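You operate a simulated robot arm through the tools that you are given. There is no shell and no other tool.

Carry out the task below with a simulated robot arm. There is one attempt and no reset: what you move stays moved.

## Task
Put things in order on the top of the packing table. At the end: the grey square holder from the top of the packing table is in the blue shelf bin (marked "CAPS"); the orange brush from the top of the packing table stands where the green cloth stood; the green cloth stands on top of the check sheet; the orange block stands where the orange brush stood; the blue vent cap from the top of the packing table is on the grey screw box; whatever was shut is shut again. Leave all else as you found it, and nothing knocked over.

Only the result counts: the job must be done as asked and must still hold three seconds after the hand-in. Knocking over, shifting, dropping, spilling or breaking anything else fails it. A push-on lid holds only when it is set on centred and level and pressed home; a screw cap is set on level and turned clockwise until tight. Flat cloth is picked up by pressing the open fingertips on it (5 to 10 N) and closing them slowly along it; thin cloth reads only 2 to 8 mm in the jaws.

## Robot
A 6-joint arm with a two-finger parallel gripper, fixed in place. Base frame: the origin is on the floor under the middle of its stand, x ahead of it, y to its left, z up; the work surface is at about z = 0.72. Readings come in m, degrees, newtons and seconds.
With the tool pointing down near the work surface it reaches from about 0.22 to 0.62 m from the base axis. Its first joint turns from -66.0 to 66.0 degrees. Payload 2.7 kg.
The TCP is the grasp point between the finger pads, 0.023 m short of the fingertips. In the tool frame z runs along the fingers and y along their closing line. The gripper opens to 0.094 m. The fingers are 0.038 m wide and 0.01 m thick; the gripper's body (0.054 by 0.096 m) begins 0.039 m behind the TCP.
Orientation is that of the tool frame in the base frame, as a unit quaternion [x, y, z, w]. With the fingers straight down and closing along the base's y, the tool's x points along the base's -x, its y along +y and its z along -z.

## Interface
- The arm moves only by the tool send_rows. Its arguments are lists of equal length, an entry for each row: "dr": the turn, a rotation vector about the base's x, y, z in units of 5 degrees (1.0 is 5 degrees), a list of three; "translation": the shift along the base's x, y, z in units of 40 mm (1.0 is 40 mm), a list of three; "claw": the opening, from 0 (shut) to 1 (fully open). In form: {"dr": [[ax, ay, az], ...], "translation": [[tx, ty, tz], ...], "claw": [claw, ...]}. A call has 1 to 20 rows; each row shifts and turns the commanded pose from where the row before left it. A call with a number of a shift or a turn outside -1 to 1 is refused whole. A row lasts 0.2 s, in which the tool goes at most 0.05 m and 8.6 degrees; a call with a longer step from one row to the next is refused whole, and so is a gripper value outside its range. Where a pose cannot be reached the arm comes as near as it can. A force on the tool above 40 N (or 10 N above the force at the start of the call, whichever is more), or a blocked arm, ends the call early, and 0.2 s more pass. Each finger travels about 0.045 m/s and halts on what it meets, pressing with about 42 N; the grip force reading is that of the motor and also rises with nothing between the fingers. The clock runs only during rows and for 0.2 s after the last one: add rows that do not move to give the fingers time. It gives the time, the measured TCP pose, the force on the tool (base axes), the opening and the grip force at its end, in the units of the frame above (readings bear some noise), with the torque about the TCP (base axes, N m) and any sound that the robot's microphone picked up.
- Cameras (640 x 400 px; columns grow to the right, rows downward): "scene" is fixed at [0.0539, -0.4423, 1.3842]; the picture's right is [0.86, -0.50, 0.00], its down [-0.38, -0.65, -0.65] and it looks along [0.33, 0.57, -0.76] (base axes); focal length 291 px, centre (320, 200). "wrist" rides on the gripper at [0.086, 0.016, -0.075] in the tool frame; the picture's right is [-0.18, 0.98, 0.00], its down [-0.58, -0.11, -0.81] and it looks along [-0.79, -0.15, 0.59] (tool axes); focal length 243 px, centre (320, 200). There is no depth. A picture from a camera that has moved, and an enlarged one, comes with that camera's place and axes in the base frame and with its lens. The place of the scene camera against the robot may be out by one fixed shift of up to 0.012 m in any direction.
- grab_frame(camera): a new picture of that camera. It takes no simulated time.
- zoom(camera, box): a new picture of the part [left, top, right, bottom] of that camera's present view, enlarged. It takes no simulated time.
- sign_off(): hands the job in; it is judged then, once.

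Nothing tells you positions but the pictures and the camera data. Unless the task says otherwise, let go and move clear before handing in.

The tools are called after "Request:" by a JSON object that holds its "op" and its "data". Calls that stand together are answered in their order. send_rows: Moves the arm, as the interface text tells. Its arguments: {"type":"object","properties":{"dr":{"type":"array","items":{"type":"array","items":{"type":"number"}}},"translation":{"type":"array","items":{"type":"array","items":{"type":"number"}}},"claw":{"type":"array","items":{"type":"number"}}},"required":["dr","translation","claw"]} The other tools are called the same way: grab_frame (camera) takes a picture; zoom (camera, box) takes an enlarged picture of a part of a camera's view; sign_off () hands the job in.

At the start:

```text
clock: 0.0
ee_pos: [0.4756, 0.0381, 0.9982]
tcp_rot: [0.001, 1.0, 0.0, 0.001]
contact_force: [-0.7, -0.5, -0.5]
torque: [0.0, 0.0, 0.02]
opening: 0.094
grip_force: 0.0
```

scene: 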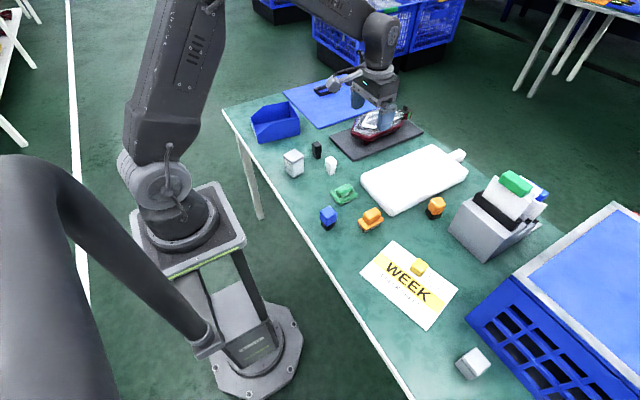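
wrist: 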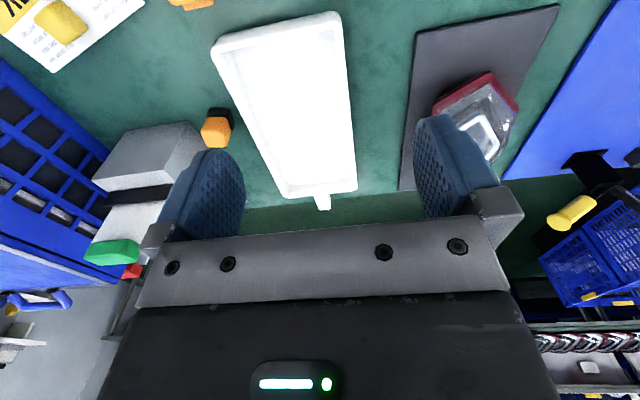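

I see the packing table with a blue bin, several small items, a check sheet marked WEEK, and a crate. I'll zoom in to identify each item before moving.

Request:
{"op": "zoom", "data": {"camera": "scene", "box": [220, 80, 380, 180]}}

Request:
{"op": "zoom", "data": {"camera": "scene", "box": [280, 140, 440, 240]}}

Request:
{"op": "zoom", "data": {"camera": "scene", "box": [340, 160, 560, 300]}}

Request:
{"op": "zoom", "data": {"camera": "scene", "box": [400, 250, 640, 400]}}

```text
4.00 times, centred on (300, 130) of scene
camera zoom: at [0.0539, -0.4423, 1.3842], right [0.86, -0.5, 0.0], down [-0.38, -0.65, -0.65], along [0.33, 0.57, -0.76], focal length 1166 px, centre (400, 480)
```

zoom: 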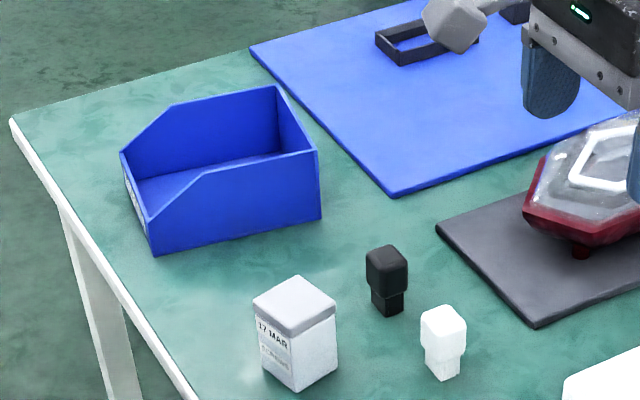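

```text
4.00 times, centred on (360, 190) of scene
camera zoom: at [0.0539, -0.4423, 1.3842], right [0.86, -0.5, 0.0], down [-0.38, -0.65, -0.65], along [0.33, 0.57, -0.76], focal length 1166 px, centre (160, 240)
```

zoom: 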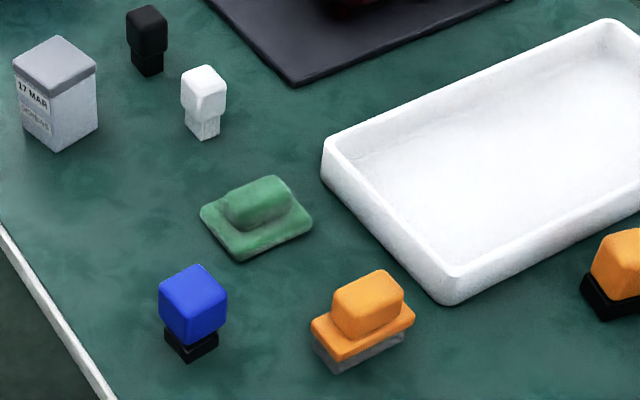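

```text
2.86 times, centred on (450, 230) of scene
camera zoom: at [0.0539, -0.4423, 1.3842], right [0.86, -0.5, 0.0], down [-0.38, -0.65, -0.65], along [0.33, 0.57, -0.76], focal length 833 px, centre (-51, 114)
```

zoom: 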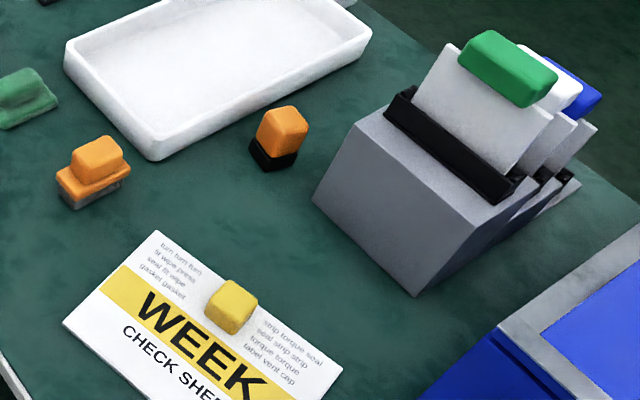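

```text
2.67 times, centred on (520, 325) of scene
camera zoom: at [0.0539, -0.4423, 1.3842], right [0.86, -0.5, 0.0], down [-0.38, -0.65, -0.65], along [0.33, 0.57, -0.76], focal length 777 px, centre (-213, -133)
```

zoom: 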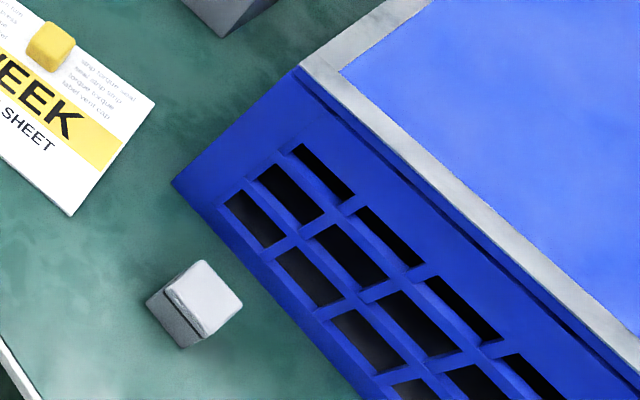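

I've identified most items, but the grey holder and the orange block are still unclear. I'll look at the wrist view and the far table areas in more detail.

Request:
{"op": "zoom", "data": {"camera": "scene", "box": [280, 60, 440, 160]}}

Request:
{"op": "zoom", "data": {"camera": "scene", "box": [440, 330, 520, 390]}}

Request:
{"op": "zoom", "data": {"camera": "scene", "box": [310, 185, 470, 285]}}

Request:
{"op": "zoom", "data": {"camera": "wrist", "box": [0, 0, 320, 200]}}

Request:
{"op": "zoom", "data": {"camera": "wrist", "box": [320, 0, 640, 200]}}

Request:
{"op": "zoom", "data": {"camera": "wrist", "box": [0, 100, 240, 400]}}

Request:
{"op": "zoom", "data": {"camera": "scene", "box": [440, 160, 640, 300]}}

```text
4.00 times, centred on (360, 110) of scene
camera zoom: at [0.0539, -0.4423, 1.3842], right [0.86, -0.5, 0.0], down [-0.38, -0.65, -0.65], along [0.33, 0.57, -0.76], focal length 1166 px, centre (160, 560)
```

zoom: 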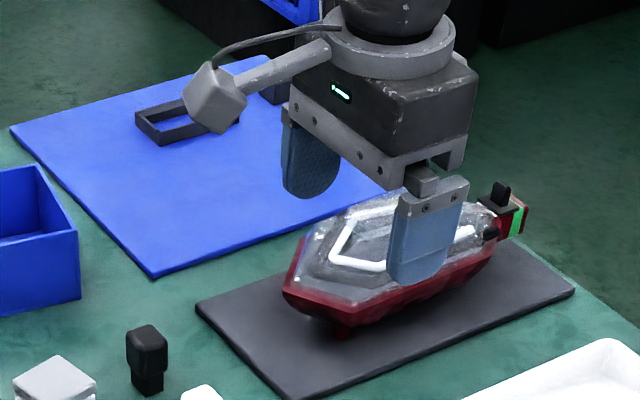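

```text
6.67 times, centred on (480, 360) of scene
camera zoom: at [0.0539, -0.4423, 1.3842], right [0.86, -0.5, 0.0], down [-0.38, -0.65, -0.65], along [0.33, 0.57, -0.76], focal length 1943 px, centre (-747, -867)
```

zoom: 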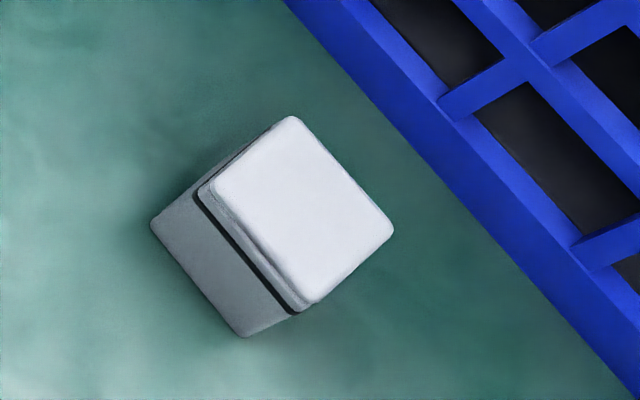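

```text
4.00 times, centred on (390, 235) of scene
camera zoom: at [0.0539, -0.4423, 1.3842], right [0.86, -0.5, 0.0], down [-0.38, -0.65, -0.65], along [0.33, 0.57, -0.76], focal length 1166 px, centre (40, 60)
```

zoom: 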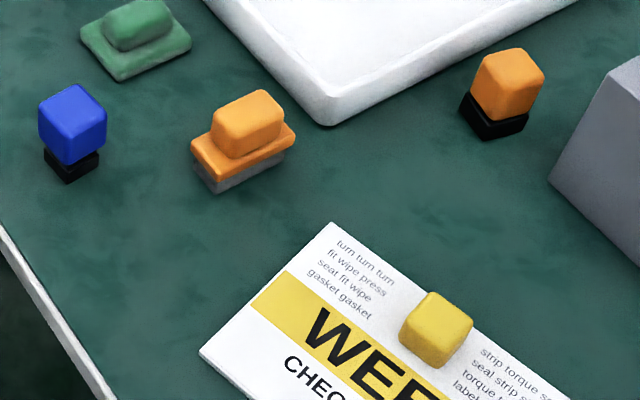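

```text
2.00 times, centred on (160, 100) of wrist
camera zoom: at [0.388, 0.0546, 1.0719], right [0.18, 0.98, 0.0], down [0.58, -0.11, 0.81], along [0.79, -0.15, -0.59], focal length 485 px, centre (640, 400)
```

zoom: 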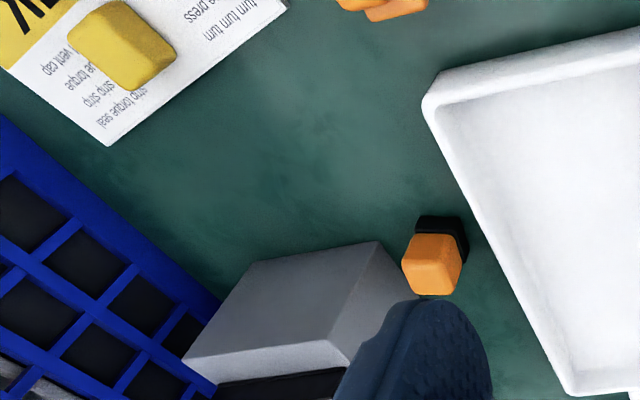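

```text
2.00 times, centred on (480, 100) of wrist
camera zoom: at [0.388, 0.0546, 1.0719], right [0.18, 0.98, 0.0], down [0.58, -0.11, 0.81], along [0.79, -0.15, -0.59], focal length 485 px, centre (0, 400)
```

zoom: 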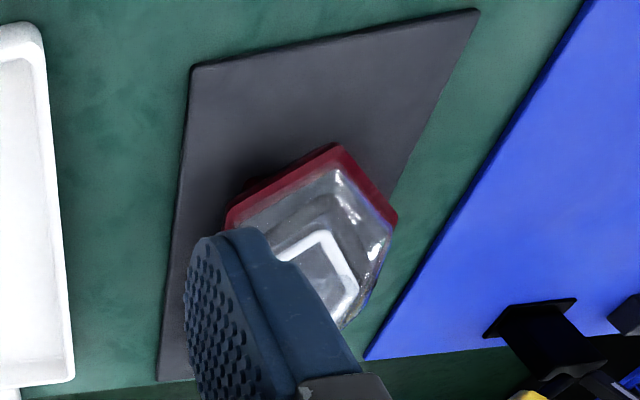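

```text
1.33 times, centred on (120, 250) of wrist
camera zoom: at [0.388, 0.0546, 1.0719], right [0.18, 0.98, 0.0], down [0.58, -0.11, 0.81], along [0.79, -0.15, -0.59], focal length 324 px, centre (587, 133)
```

zoom: 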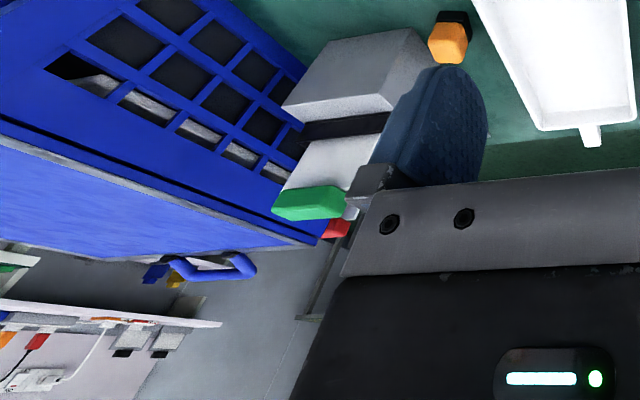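

```text
2.86 times, centred on (540, 230) of scene
camera zoom: at [0.0539, -0.4423, 1.3842], right [0.86, -0.5, 0.0], down [-0.38, -0.65, -0.65], along [0.33, 0.57, -0.76], focal length 833 px, centre (-309, 114)
```

zoom: 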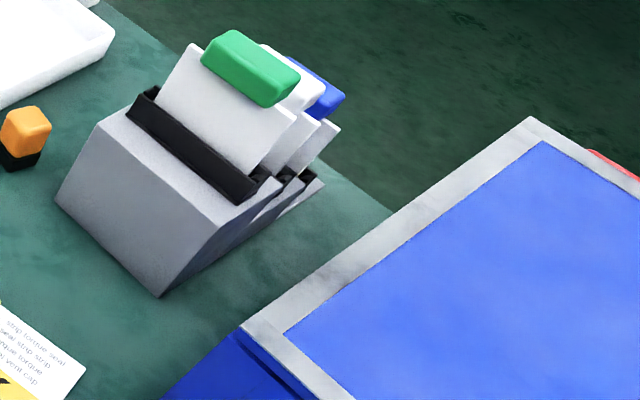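

I need a closer look at the label on the grey box and at the bin's interior and front. I'll zoom in tightly on both.

Request:
{"op": "zoom", "data": {"camera": "scene", "box": [278, 140, 318, 185]}}

Request:
{"op": "zoom", "data": {"camera": "scene", "box": [245, 95, 305, 150]}}

Request:
{"op": "zoom", "data": {"camera": "scene", "box": [300, 70, 360, 110]}}

Request:
{"op": "zoom", "data": {"camera": "scene", "box": [305, 135, 345, 175]}}

Request:
{"op": "zoom", "data": {"camera": "scene", "box": [310, 170, 370, 235]}}

Request:
{"op": "zoom", "data": {"camera": "scene", "box": [350, 190, 450, 240]}}

Request:
{"op": "zoom", "data": {"camera": "scene", "box": [355, 230, 465, 335]}}

```text
8.89 times, centred on (298, 162) of scene
camera zoom: at [0.0539, -0.4423, 1.3842], right [0.86, -0.5, 0.0], down [-0.38, -0.65, -0.65], along [0.33, 0.57, -0.76], focal length 2590 px, centre (516, 533)
```

zoom: 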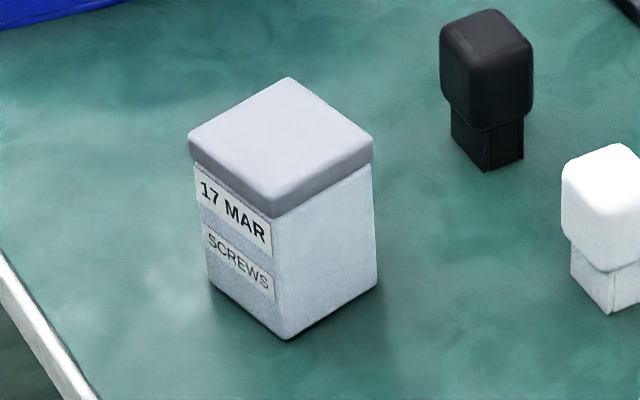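

```text
7.27 times, centred on (275, 122) of scene
camera zoom: at [0.0539, -0.4423, 1.3842], right [0.86, -0.5, 0.0], down [-0.38, -0.65, -0.65], along [0.33, 0.57, -0.76], focal length 2120 px, centre (647, 764)
```

zoom: 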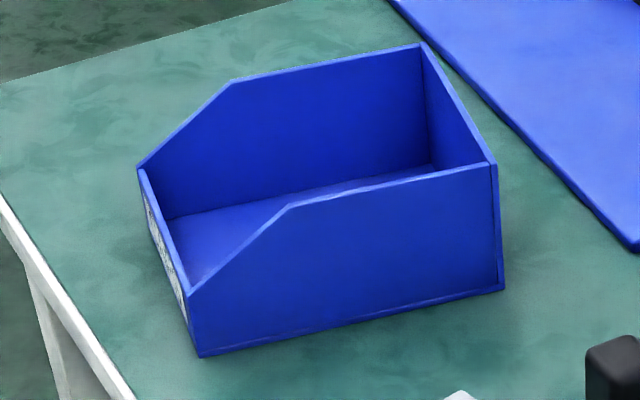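

```text
10.00 times, centred on (330, 90) of scene
camera zoom: at [0.0539, -0.4423, 1.3842], right [0.86, -0.5, 0.0], down [-0.38, -0.65, -0.65], along [0.33, 0.57, -0.76], focal length 2914 px, centre (220, 1300)
```

zoom: 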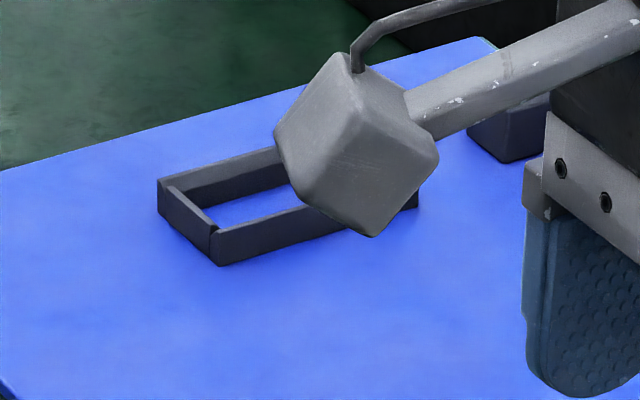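

```text
10.00 times, centred on (325, 155) of scene
camera zoom: at [0.0539, -0.4423, 1.3842], right [0.86, -0.5, 0.0], down [-0.38, -0.65, -0.65], along [0.33, 0.57, -0.76], focal length 2914 px, centre (270, 650)
```

zoom: 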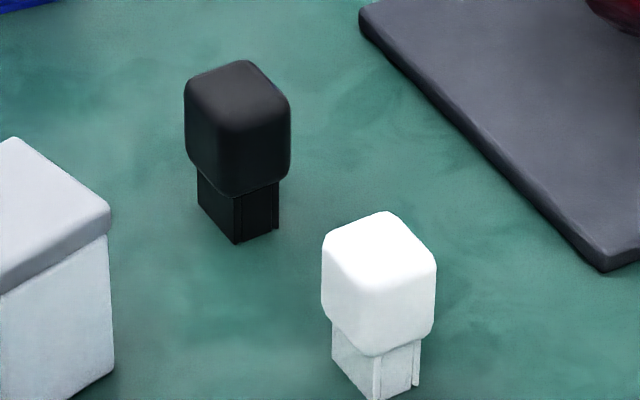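

```text
6.15 times, centred on (340, 202) of scene
camera zoom: at [0.0539, -0.4423, 1.3842], right [0.86, -0.5, 0.0], down [-0.38, -0.65, -0.65], along [0.33, 0.57, -0.76], focal length 1793 px, centre (197, 185)
```

zoom: 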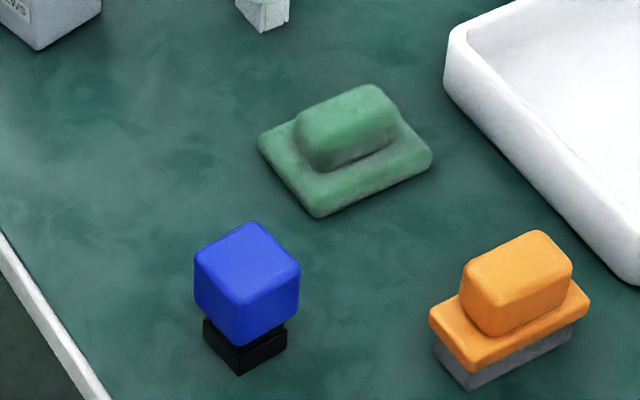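

```text
6.40 times, centred on (400, 215) of scene
camera zoom: at [0.0539, -0.4423, 1.3842], right [0.86, -0.5, 0.0], down [-0.38, -0.65, -0.65], along [0.33, 0.57, -0.76], focal length 1865 px, centre (-192, 104)
```

zoom: 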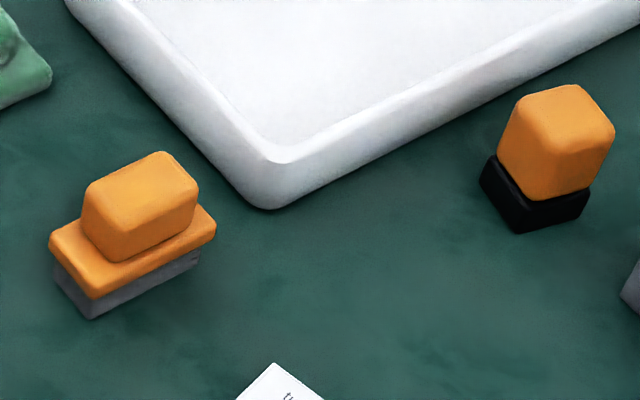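

```text
3.81 times, centred on (410, 282) of scene
camera zoom: at [0.0539, -0.4423, 1.3842], right [0.86, -0.5, 0.0], down [-0.38, -0.65, -0.65], along [0.33, 0.57, -0.76], focal length 1110 px, centre (-23, -114)
```

zoom: 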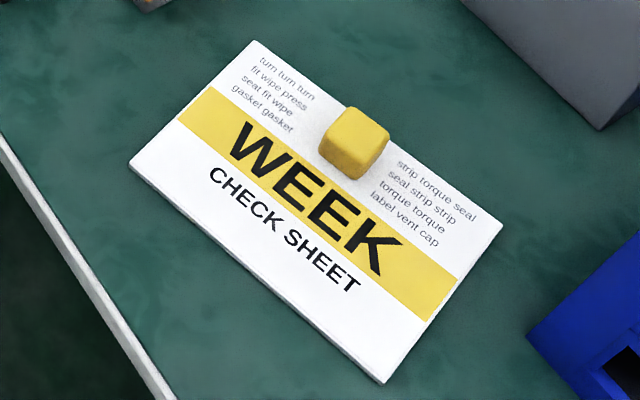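

The labelled SCREWS box is at about (0.33, 0.20), the blue cap at (0.31, -0.04), the cloth at (0.41, 0.03), the brush at (0.42, -0.10) and an orange/black piece at (0.60, -0.16). A small grey piece sits at (0.38, -0.48). I'll move the arm back and sideways to view these up close with the wrist camera.

Request:
{"op": "send_rows", "data": {"dr": [[0, 0, 0], [0, 0, 0], [0, 0, 0], [0, 0, 0], [0, 0, 0], [0, 0, 0], [0, 0, 0], [0, 0, 0]], "translation": [[-0.55, -0.9, 0], [-0.55, -0.9, 0], [-0.55, -0.9, 0], [-0.55, -0.9, 0], [-0.55, -0.9, 0], [-0.55, -0.9, 0], [-0.55, -0.9, 0], [-0.55, -0.9, 0]], "claw": [1, 1, 1, 1, 1, 1, 1, 1]}}

```text
clock: 1.8
ee_pos: [0.2991, -0.2509, 0.9947]
tcp_rot: [-0.001, 1.0, 0.001, 0.001]
contact_force: [0.7, 0.0, 0.4]
torque: [0.0, -0.01, 0.02]
opening: 0.0942
grip_force: 0.1
```

The arm is back over the near side of the table and clear of everything. I'll take pictures from here.

Request:
{"op": "grab_frame", "data": {"camera": "wrist"}}

Request:
{"op": "grab_frame", "data": {"camera": "scene"}}

```text
taken
camera wrist: at [0.2125, -0.2351, 1.0691], right [0.18, 0.98, 0.0], down [0.58, -0.11, 0.81], along [0.79, -0.15, -0.59], focal length 243 px, centre (320, 200)
```

wrist: 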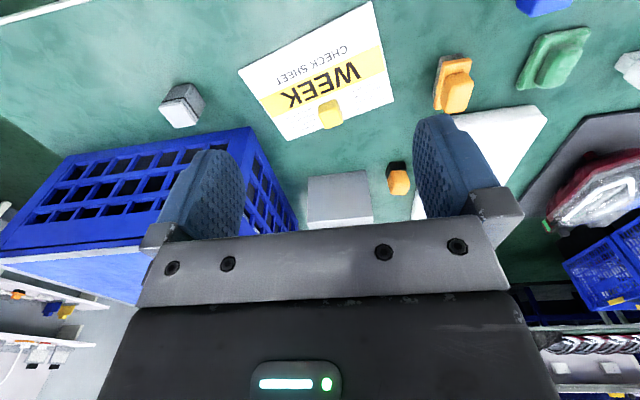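

```text
taken
```

scene: 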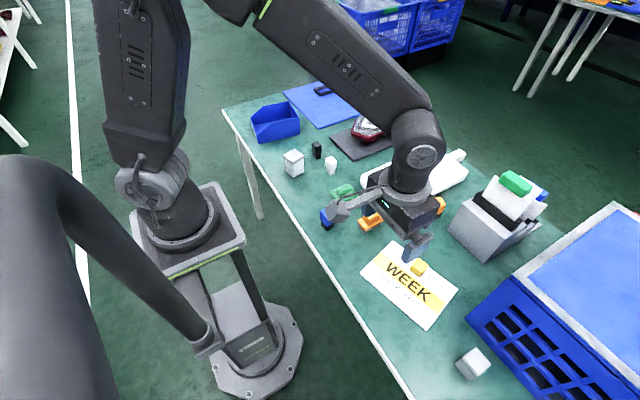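

Request:
{"op": "zoom", "data": {"camera": "wrist", "box": [130, 60, 250, 140]}}

Request:
{"op": "zoom", "data": {"camera": "wrist", "box": [360, 140, 440, 200]}}

Request:
{"op": "zoom", "data": {"camera": "wrist", "box": [410, 0, 640, 130]}}

Request:
{"op": "zoom", "data": {"camera": "wrist", "box": [0, 260, 120, 350]}}

Request:
{"op": "zoom", "data": {"camera": "scene", "box": [540, 0, 640, 60]}}

Request:
{"op": "zoom", "data": {"camera": "scene", "box": [280, 70, 380, 150]}}

```text
5.00 times, centred on (190, 100) of wrist
camera zoom: at [0.2125, -0.2351, 1.0691], right [0.18, 0.98, 0.0], down [0.58, -0.11, 0.81], along [0.79, -0.15, -0.59], focal length 1213 px, centre (970, 700)
```

zoom: 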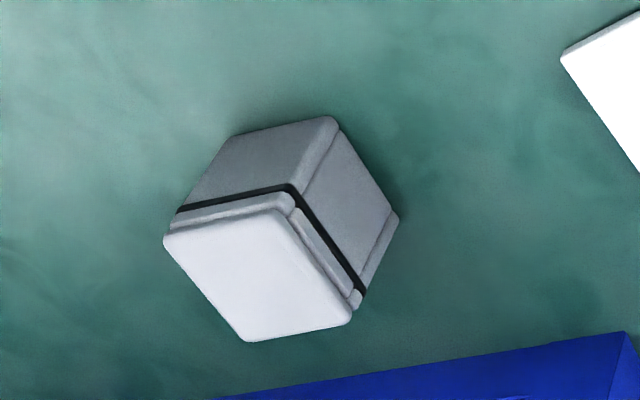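

```text
6.67 times, centred on (400, 170) of wrist
camera zoom: at [0.2125, -0.2351, 1.0691], right [0.18, 0.98, 0.0], down [0.58, -0.11, 0.81], along [0.79, -0.15, -0.59], focal length 1618 px, centre (-213, 400)
```

zoom: 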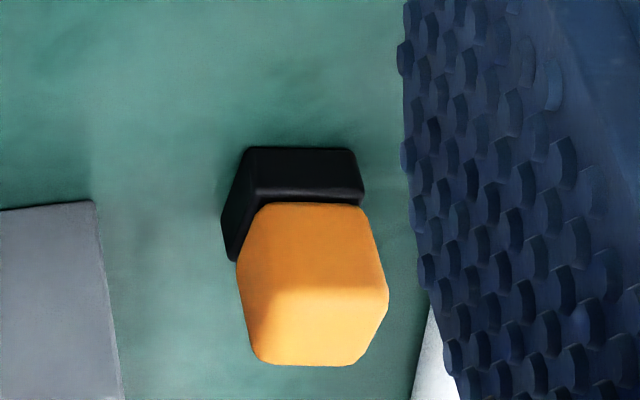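

```text
2.78 times, centred on (525, 65) of wrist
camera zoom: at [0.2125, -0.2351, 1.0691], right [0.18, 0.98, 0.0], down [0.58, -0.11, 0.81], along [0.79, -0.15, -0.59], focal length 675 px, centre (-250, 576)
```

zoom: 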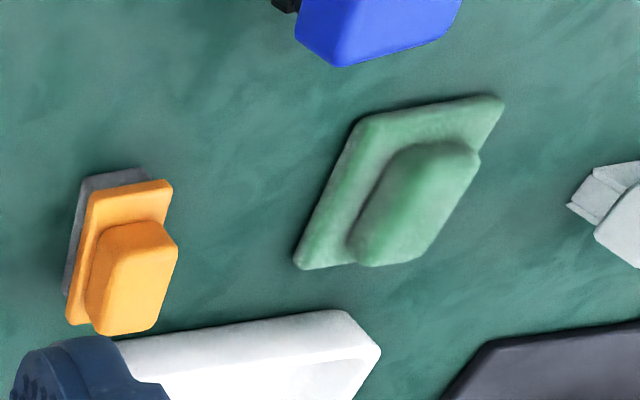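

```text
4.44 times, centred on (60, 305) of wrist
camera zoom: at [0.2125, -0.2351, 1.0691], right [0.18, 0.98, 0.0], down [0.58, -0.11, 0.81], along [0.79, -0.15, -0.59], focal length 1078 px, centre (1476, -267)
```

zoom: 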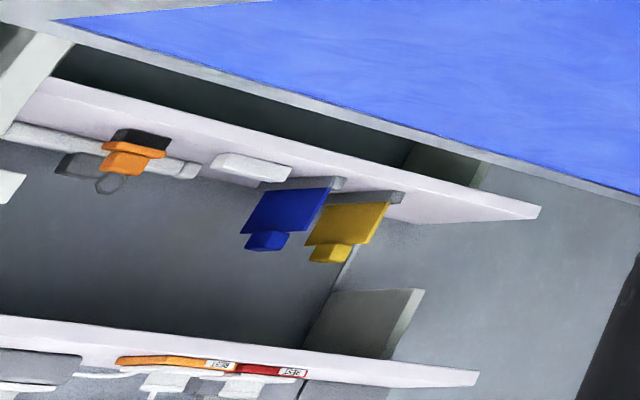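

```text
6.40 times, centred on (590, 30) of scene
camera zoom: at [0.0539, -0.4423, 1.3842], right [0.86, -0.5, 0.0], down [-0.38, -0.65, -0.65], along [0.33, 0.57, -0.76], focal length 1865 px, centre (-1408, 1288)
```

zoom: 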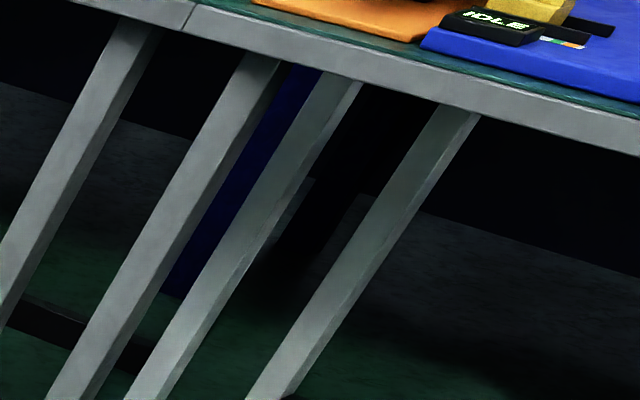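

```text
5.00 times, centred on (330, 110) of scene
camera zoom: at [0.0539, -0.4423, 1.3842], right [0.86, -0.5, 0.0], down [-0.38, -0.65, -0.65], along [0.33, 0.57, -0.76], focal length 1457 px, centre (270, 650)
```

zoom: 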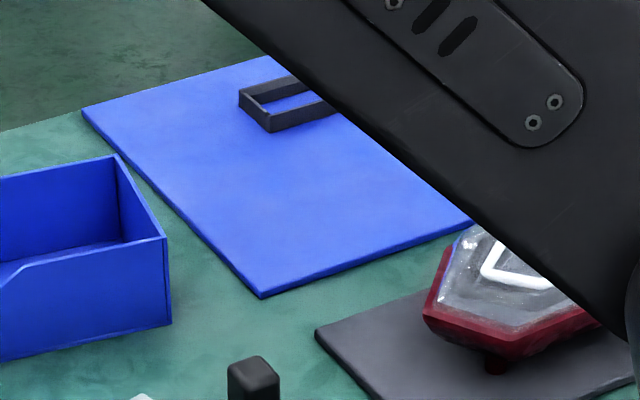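

The small grey piece looks like a lidded square box, and the orange/black piece looks like an orange block on a black base. I'll move closer to the orange/black piece to check what it is.

Request:
{"op": "send_rows", "data": {"dr": [[0, 0, 0], [0, 0, 0], [0, 0, 0], [0, 0, 0], [0, 0, 0], [0, 0, 0]], "translation": [[0.92, 0.417, -0.54], [0.92, 0.417, -0.54], [0.92, 0.417, -0.54], [0.92, 0.417, -0.54], [0.92, 0.417, -0.54], [0.92, 0.417, -0.54]], "claw": [1, 1, 1, 1, 1, 1]}}

Request:
{"op": "grab_frame", "data": {"camera": "wrist"}}

```text
clock: 3.2
ee_pos: [0.5208, -0.1513, 0.8669]
tcp_rot: [0.0, 1.0, 0.0, 0.001]
contact_force: [-0.1, -0.2, 0.1]
torque: [0.01, 0.0, 0.02]
opening: 0.0942
grip_force: 0.0
```

```text
taken
camera wrist: at [0.4341, -0.1343, 0.9423], right [0.18, 0.98, 0.0], down [0.58, -0.11, 0.81], along [0.79, -0.15, -0.59], focal length 243 px, centre (320, 200)
```

wrist: 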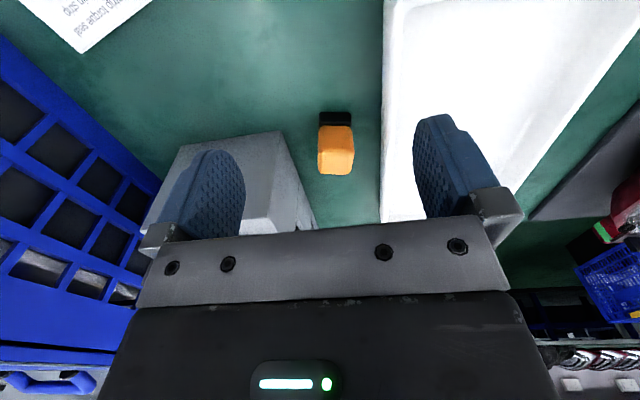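

Request:
{"op": "zoom", "data": {"camera": "wrist", "box": [280, 90, 400, 190]}}

Request:
{"op": "zoom", "data": {"camera": "scene", "box": [280, 60, 380, 130]}}

Request:
{"op": "zoom", "data": {"camera": "wrist", "box": [0, 100, 320, 300]}}

```text
4.00 times, centred on (340, 140) of wrist
camera zoom: at [0.4341, -0.1343, 0.9423], right [0.18, 0.98, 0.0], down [0.58, -0.11, 0.81], along [0.79, -0.15, -0.59], focal length 970 px, centre (240, 440)
```

zoom: 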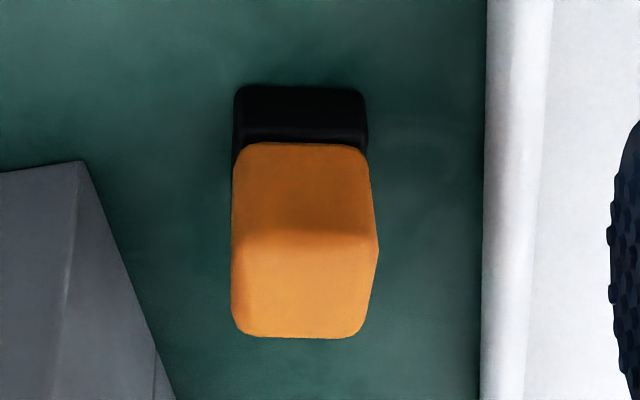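

```text
5.71 times, centred on (330, 95) of scene
camera zoom: at [0.0538, -0.4423, 1.3842], right [0.86, -0.5, 0.0], down [-0.38, -0.65, -0.65], along [0.33, 0.57, -0.76], focal length 1665 px, centre (263, 800)
```

zoom: 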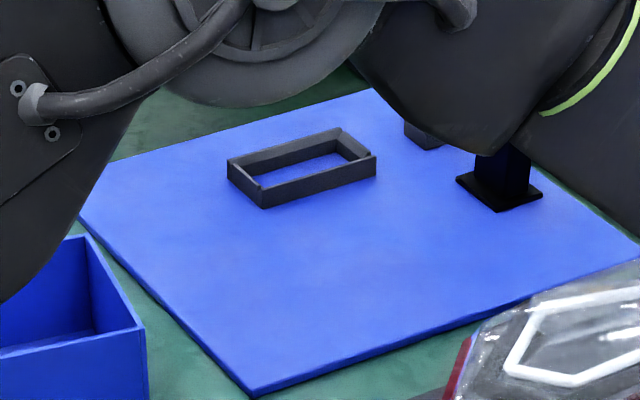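

```text
2.00 times, centred on (160, 200) of wrist
camera zoom: at [0.4341, -0.1343, 0.9423], right [0.18, 0.98, 0.0], down [0.58, -0.11, 0.81], along [0.79, -0.15, -0.59], focal length 485 px, centre (640, 200)
```

zoom: 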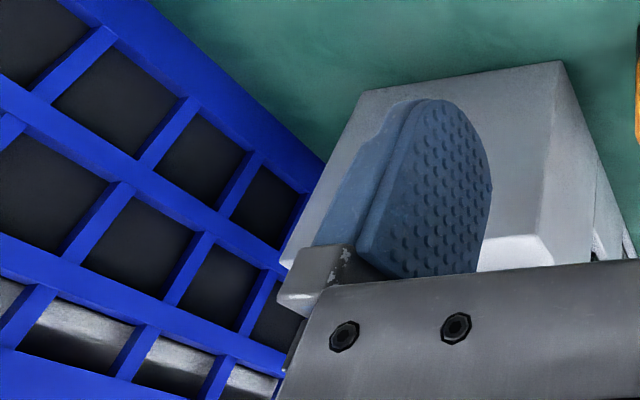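

The orange/black piece is one piece, the orange block, with its base at about (0.60, -0.148) and a top height of about 0.78. Next I'll view the brush, cloth and blue cap from close behind.

Request:
{"op": "send_rows", "data": {"dr": [[0, 0, 0], [0, 0, 0], [0, 0, 0], [0, 0, 0], [0, 0, 0], [0, 0, 0], [0, 0, 0]], "translation": [[-0.835, 0.433, 0.05], [-0.835, 0.433, 0.05], [-0.835, 0.433, 0.05], [-0.835, 0.433, 0.05], [-0.835, 0.433, 0.05], [-0.835, 0.433, 0.05], [-0.835, 0.433, 0.05]], "claw": [1, 1, 1, 1, 1, 1, 1]}}

Request:
{"op": "grab_frame", "data": {"camera": "wrist"}}

Request:
{"op": "zoom", "data": {"camera": "wrist", "box": [200, 0, 440, 150]}}

```text
clock: 4.8
ee_pos: [0.285, -0.0278, 0.8834]
tcp_rot: [0.0, 1.0, 0.0, 0.001]
contact_force: [-0.4, 0.1, -0.7]
torque: [0.01, -0.01, 0.0]
opening: 0.0941
grip_force: 0.0
```

```text
taken
camera wrist: at [0.1968, -0.0117, 0.9575], right [0.18, 0.98, 0.0], down [0.58, -0.11, 0.81], along [0.79, -0.15, -0.59], focal length 243 px, centre (320, 200)
```

wrist: 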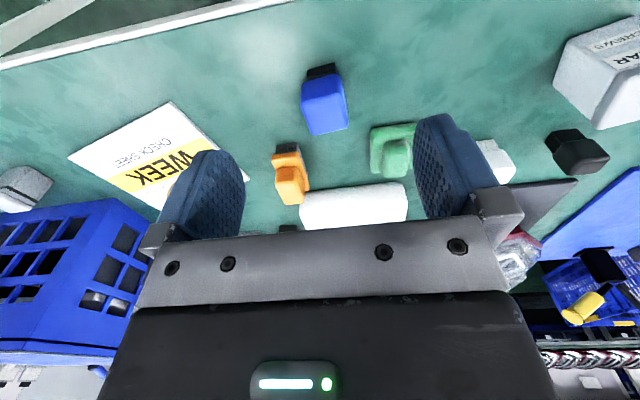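

```text
2.67 times, centred on (320, 75) of wrist
camera zoom: at [0.1968, -0.0117, 0.9575], right [0.18, 0.98, 0.0], down [0.58, -0.11, 0.81], along [0.79, -0.15, -0.59], focal length 647 px, centre (320, 533)
```

zoom: 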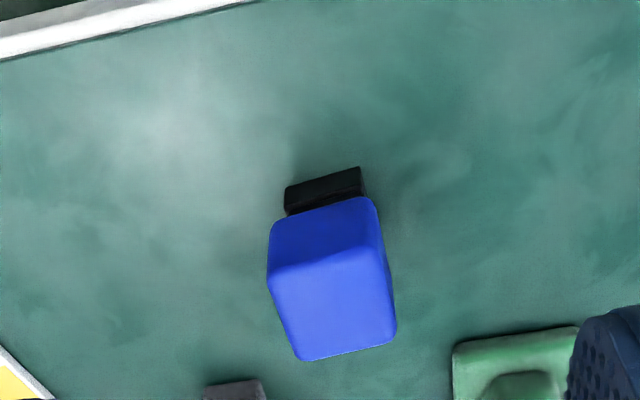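

The blue vent cap is at about (0.320, -0.029), is 60 mm tall and has a 32 mm head. I'll zoom in on the brush and cloth from here, then move for clearer views.

Request:
{"op": "zoom", "data": {"camera": "wrist", "box": [240, 110, 440, 235]}}

Request:
{"op": "zoom", "data": {"camera": "wrist", "box": [0, 80, 240, 230]}}

Request:
{"op": "zoom", "data": {"camera": "wrist", "box": [440, 0, 640, 180]}}

```text
3.20 times, centred on (340, 172) of wrist
camera zoom: at [0.1968, -0.0117, 0.9575], right [0.18, 0.98, 0.0], down [0.58, -0.11, 0.81], along [0.79, -0.15, -0.59], focal length 776 px, centre (256, 288)
```

zoom: 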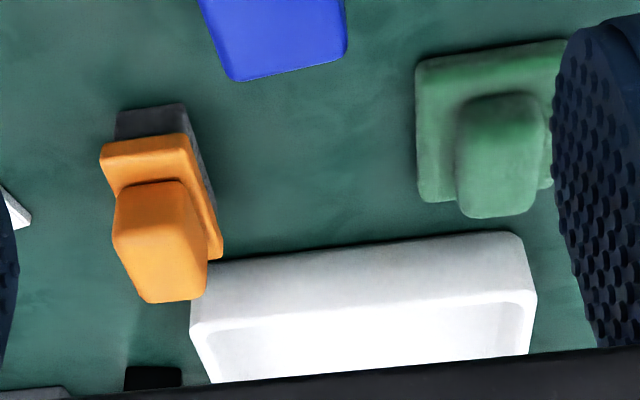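

```text
2.67 times, centred on (120, 155) of wrist
camera zoom: at [0.1968, -0.0117, 0.9575], right [0.18, 0.98, 0.0], down [0.58, -0.11, 0.81], along [0.79, -0.15, -0.59], focal length 647 px, centre (853, 320)
```

zoom: 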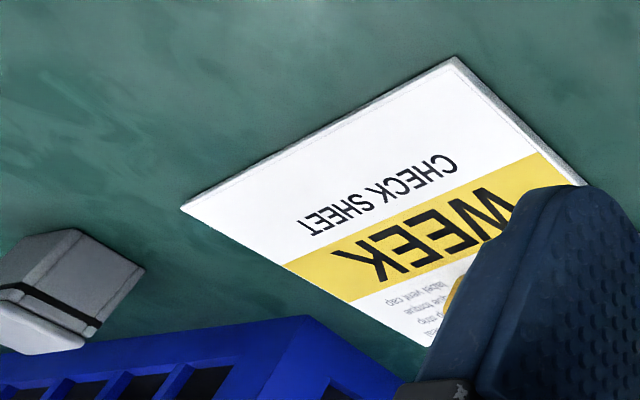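

```text
2.22 times, centred on (540, 90) of wrist
camera zoom: at [0.1968, -0.0117, 0.9575], right [0.18, 0.98, 0.0], down [0.58, -0.11, 0.81], along [0.79, -0.15, -0.59], focal length 539 px, centre (-169, 444)
```

zoom: 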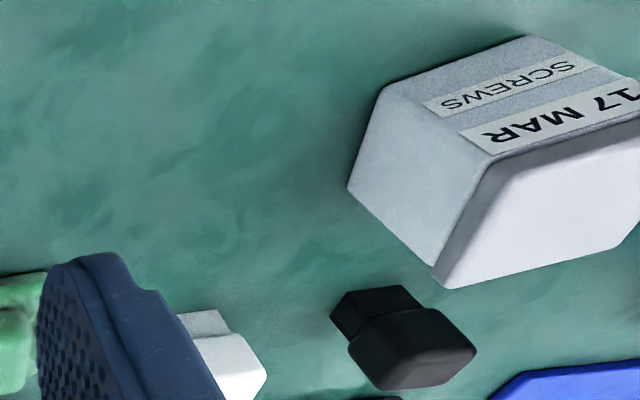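

The screw box (lid top at about z 0.786) is centred near (0.339, 0.211), the brush near (0.423, -0.090), and the cloth near (0.42, 0.04). I'll start with the blue vent cap and hover just above it to check alignment.

Request:
{"op": "send_rows", "data": {"dr": [[0, 0, 0], [0, 0, 0], [0, 0, 0], [0, 0, 0], [0, 0, 0]], "translation": [[0.835, 0, 0], [0, 0, -0.6], [0, 0, -0.6], [0, 0, -0.6], [0, 0, 0]], "claw": [1, 1, 1, 1, 1]}}

Request:
{"op": "grab_frame", "data": {"camera": "wrist"}}

Request:
{"op": "zoom", "data": {"camera": "scene", "box": [280, 160, 400, 235]}}

```text
clock: 6.0
ee_pos: [0.3214, -0.028, 0.8075]
tcp_rot: [-0.001, 1.0, 0.0, 0.001]
contact_force: [0.5, -0.3, 0.1]
torque: [0.01, 0.0, 0.0]
opening: 0.0938
grip_force: 0.2
```

```text
taken
camera wrist: at [0.2338, -0.0117, 0.8827], right [0.18, 0.98, 0.0], down [0.58, -0.11, 0.81], along [0.79, -0.15, -0.59], focal length 243 px, centre (320, 200)
```

wrist: 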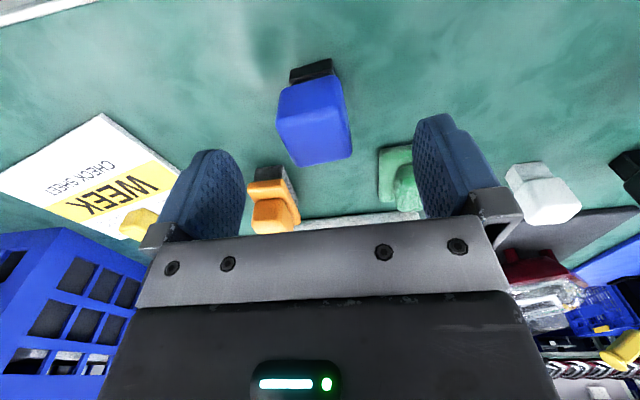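

```text
5.33 times, centred on (340, 198) of scene
camera zoom: at [0.0539, -0.4423, 1.3842], right [0.86, -0.5, 0.0], down [-0.38, -0.65, -0.65], along [0.33, 0.57, -0.76], focal length 1554 px, centre (213, 213)
```

zoom: 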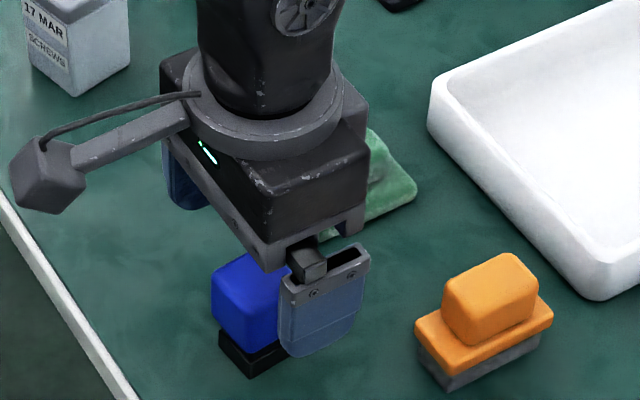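

The blue cap head is centred between the fingers, about 3 mm off in x. I'll lower around the head and close.

Request:
{"op": "send_rows", "data": {"dr": [[0, 0, 0], [0, 0, 0], [0, 0, 0], [0, 0, 0], [0, 0, 0], [0, 0, 0], [0, 0, 0], [0, 0, 0]], "translation": [[-0.075, 0, -0.55], [0, 0, -0.55], [0, 0, 0], [0, 0, 0], [0, 0, 0], [0, 0, 0], [0, 0, 0], [0, 0, 0]], "claw": [1, 1, 0.7, 0.5, 0.3, 0.2, 0.2, 0.2]}}

Request:
{"op": "grab_frame", "data": {"camera": "wrist"}}

```text
clock: 7.8
ee_pos: [0.3185, -0.0283, 0.7646]
tcp_rot: [-0.001, 1.0, 0.001, 0.001]
contact_force: [0.6, -0.3, -0.3]
torque: [0.03, -0.03, -0.03]
opening: 0.035
grip_force: 41.6
```

```text
taken
camera wrist: at [0.2302, -0.0124, 0.8394], right [0.18, 0.98, 0.0], down [0.58, -0.11, 0.81], along [0.79, -0.15, -0.59], focal length 243 px, centre (320, 200)
```

wrist: 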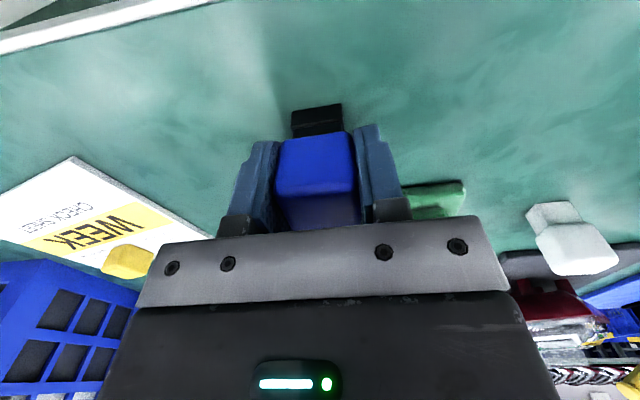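

The blue cap is gripped at 35 mm. I'll lift it and carry it towards the screw box at a safe height, then check the lid position with the camera.

Request:
{"op": "send_rows", "data": {"dr": [[0, 0, 0], [0, 0, 0], [0, 0, 0], [0, 0, 0], [0, 0, 0], [0, 0, 0], [0, 0, 0], [0, 0, 0], [0, 0, 0], [0, 0, 0]], "translation": [[0, 0, 0.5], [0, 0, 0.8], [0, 0, 0.8], [0, 0, 0.8], [0, 0, 0.5], [-0.2, 0.9, 0], [-0.2, 0.9, 0], [-0.2, 0.9, 0], [-0.2, 0.9, 0], [0, 0, 0]], "claw": [0.2, 0.2, 0.2, 0.2, 0.2, 0.2, 0.2, 0.2, 0.2, 0.2]}}

Request:
{"op": "grab_frame", "data": {"camera": "wrist"}}

Request:
{"op": "zoom", "data": {"camera": "scene", "box": [250, 90, 410, 190]}}

```text
clock: 10.0
ee_pos: [0.2861, 0.1133, 0.9035]
tcp_rot: [0.0, 1.0, 0.0, 0.001]
contact_force: [-0.3, -1.4, -0.3]
torque: [0.03, 0.0, -0.01]
opening: 0.0353
grip_force: 42.3
```

```text
taken
camera wrist: at [0.1981, 0.1306, 0.978], right [0.18, 0.98, 0.0], down [0.58, -0.11, 0.81], along [0.79, -0.15, -0.59], focal length 243 px, centre (320, 200)
```

wrist: 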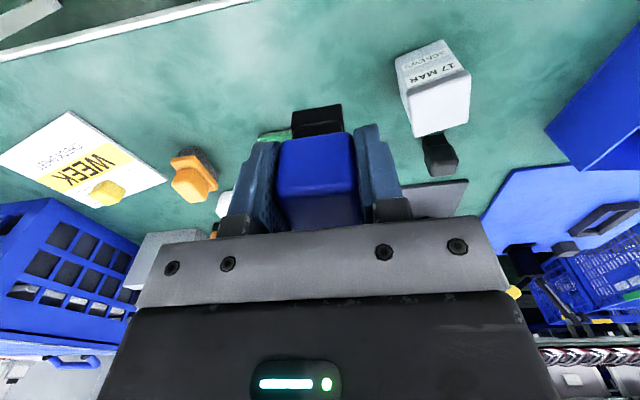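

```text
4.00 times, centred on (330, 140) of scene
camera zoom: at [0.0539, -0.4423, 1.3842], right [0.86, -0.5, 0.0], down [-0.38, -0.65, -0.65], along [0.33, 0.57, -0.76], focal length 1166 px, centre (280, 440)
```

zoom: 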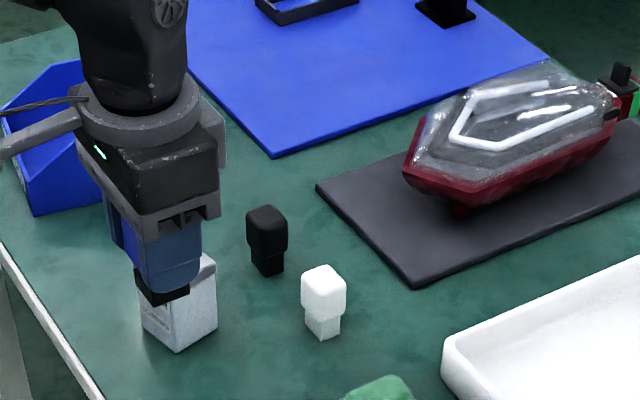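

Request:
{"op": "zoom", "data": {"camera": "wrist", "box": [370, 20, 490, 145]}}

Request:
{"op": "zoom", "data": {"camera": "wrist", "box": [230, 90, 410, 240]}}

Request:
{"op": "zoom", "data": {"camera": "wrist", "box": [480, 20, 640, 270]}}

```text
3.20 times, centred on (430, 82) of wrist
camera zoom: at [0.1981, 0.1306, 0.978], right [0.18, 0.98, 0.0], down [0.58, -0.11, 0.81], along [0.79, -0.15, -0.59], focal length 776 px, centre (-32, 576)
```

zoom: 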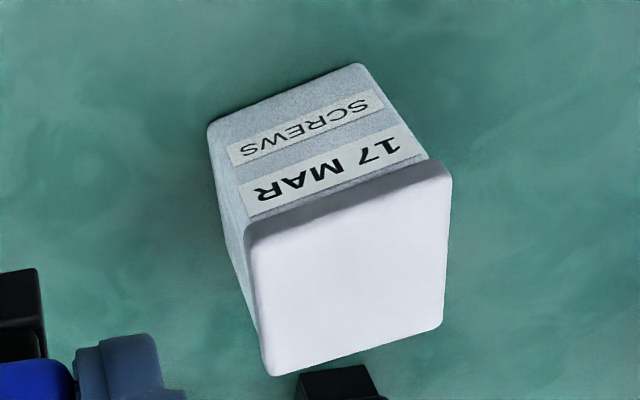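

```text
2.67 times, centred on (320, 165) of wrist
camera zoom: at [0.1981, 0.1306, 0.978], right [0.18, 0.98, 0.0], down [0.58, -0.11, 0.81], along [0.79, -0.15, -0.59], focal length 647 px, centre (320, 293)
```

zoom: 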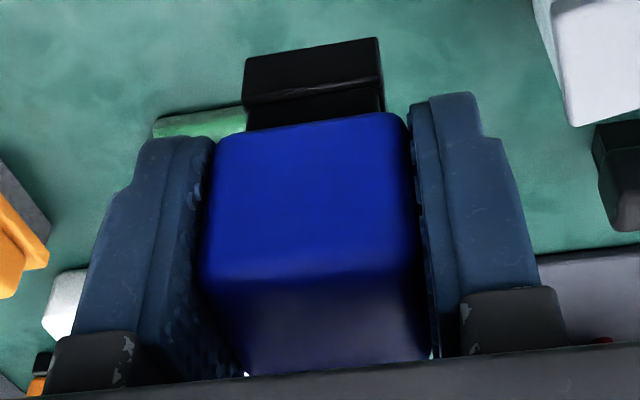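

```text
1.60 times, centred on (560, 145) of wrist
camera zoom: at [0.1981, 0.1306, 0.978], right [0.18, 0.98, 0.0], down [0.58, -0.11, 0.81], along [0.79, -0.15, -0.59], focal length 388 px, centre (-64, 288)
```

zoom: 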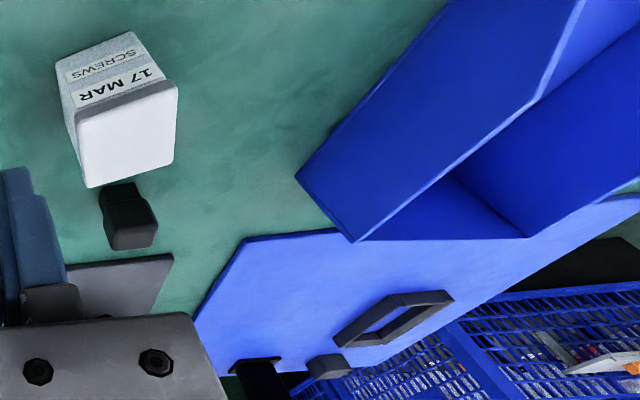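

The lid's centre is at (0.339, 0.211), its top is at about z 0.787, and it is yawed about +12°. I'll move the cap over it, rotate to match, lower to about 1 cm above and check.

Request:
{"op": "send_rows", "data": {"dr": [[0, 0, 0.6], [0, 0, 0.6], [0, 0, 0.6], [0, 0, 0.6], [0, 0, 0], [0, 0, 0], [0, 0, 0]], "translation": [[0.33, 0.604, 0], [0.33, 0.604, 0], [0.33, 0.604, 0], [0.33, 0.604, 0], [0, 0, -0.7], [0, 0, -0.7], [0, 0, 0]], "claw": [0.2, 0.2, 0.2, 0.2, 0.2, 0.2, 0.2]}}

Request:
{"op": "grab_frame", "data": {"camera": "wrist"}}

Request:
{"op": "zoom", "data": {"camera": "scene", "box": [245, 100, 365, 200]}}

```text
clock: 11.6
ee_pos: [0.3383, 0.2112, 0.8452]
tcp_rot: [-0.106, 0.994, 0.0, 0.001]
contact_force: [1.0, -0.4, 0.0]
torque: [0.02, 0.04, 0.01]
opening: 0.0352
grip_force: 42.3
```

```text
taken
camera wrist: at [0.2498, 0.2096, 0.9206], right [-0.03, 1.0, 0.0], down [0.59, 0.01, 0.81], along [0.81, 0.02, -0.59], focal length 243 px, centre (320, 200)
```

wrist: 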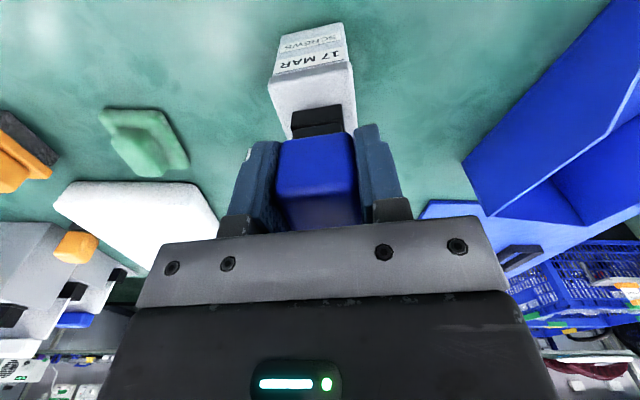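

```text
4.00 times, centred on (305, 150) of scene
camera zoom: at [0.0539, -0.4423, 1.3842], right [0.86, -0.5, 0.0], down [-0.38, -0.65, -0.65], along [0.33, 0.57, -0.76], focal length 1166 px, centre (380, 400)
```

zoom: 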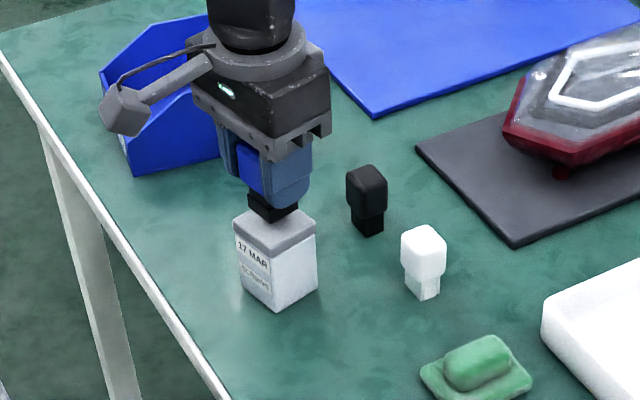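

The cap hangs centred above the lid, roughly 13 mm up. I'll lower it in small steps and watch the force.

Request:
{"op": "send_rows", "data": {"dr": [[0, 0, 0], [0, 0, 0], [0, 0, 0], [0, 0, 0], [0, 0, 0]], "translation": [[0, 0, -0.1], [0, 0, -0.075], [0, 0, -0.05], [0, 0, -0.025], [0, 0, 0]], "claw": [0.2, 0.2, 0.2, 0.2, 0.2]}}

Request:
{"op": "zoom", "data": {"camera": "scene", "box": [270, 120, 340, 190]}}

Request:
{"op": "zoom", "data": {"camera": "wrist", "box": [240, 10, 400, 150]}}

```text
clock: 12.8
ee_pos: [0.3387, 0.2123, 0.838]
tcp_rot: [-0.106, 0.994, 0.001, 0.001]
contact_force: [-4.7, -1.5, 12.8]
torque: [-0.14, 0.29, -0.02]
opening: 0.0352
grip_force: 41.8
```

```text
5.71 times, centred on (305, 155) of scene
camera zoom: at [0.0537, -0.4424, 1.3842], right [0.86, -0.5, 0.0], down [-0.38, -0.65, -0.65], along [0.33, 0.57, -0.76], focal length 1665 px, centre (406, 457)
```

zoom: 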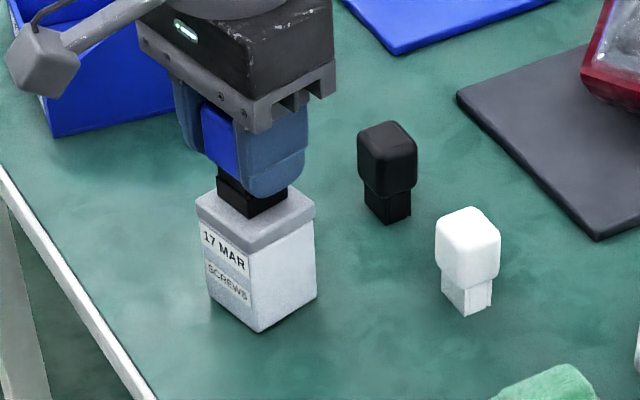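

```text
2.86 times, centred on (320, 80) of wrist
camera zoom: at [0.249, 0.2101, 0.9111], right [-0.03, 1.0, 0.0], down [0.59, 0.01, 0.81], along [0.81, 0.02, -0.59], focal length 693 px, centre (320, 543)
```

zoom: 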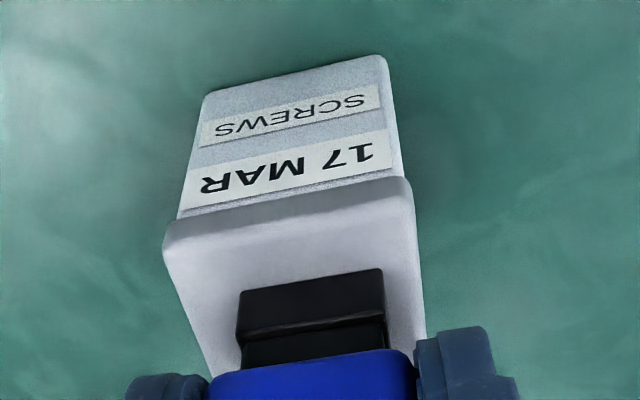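

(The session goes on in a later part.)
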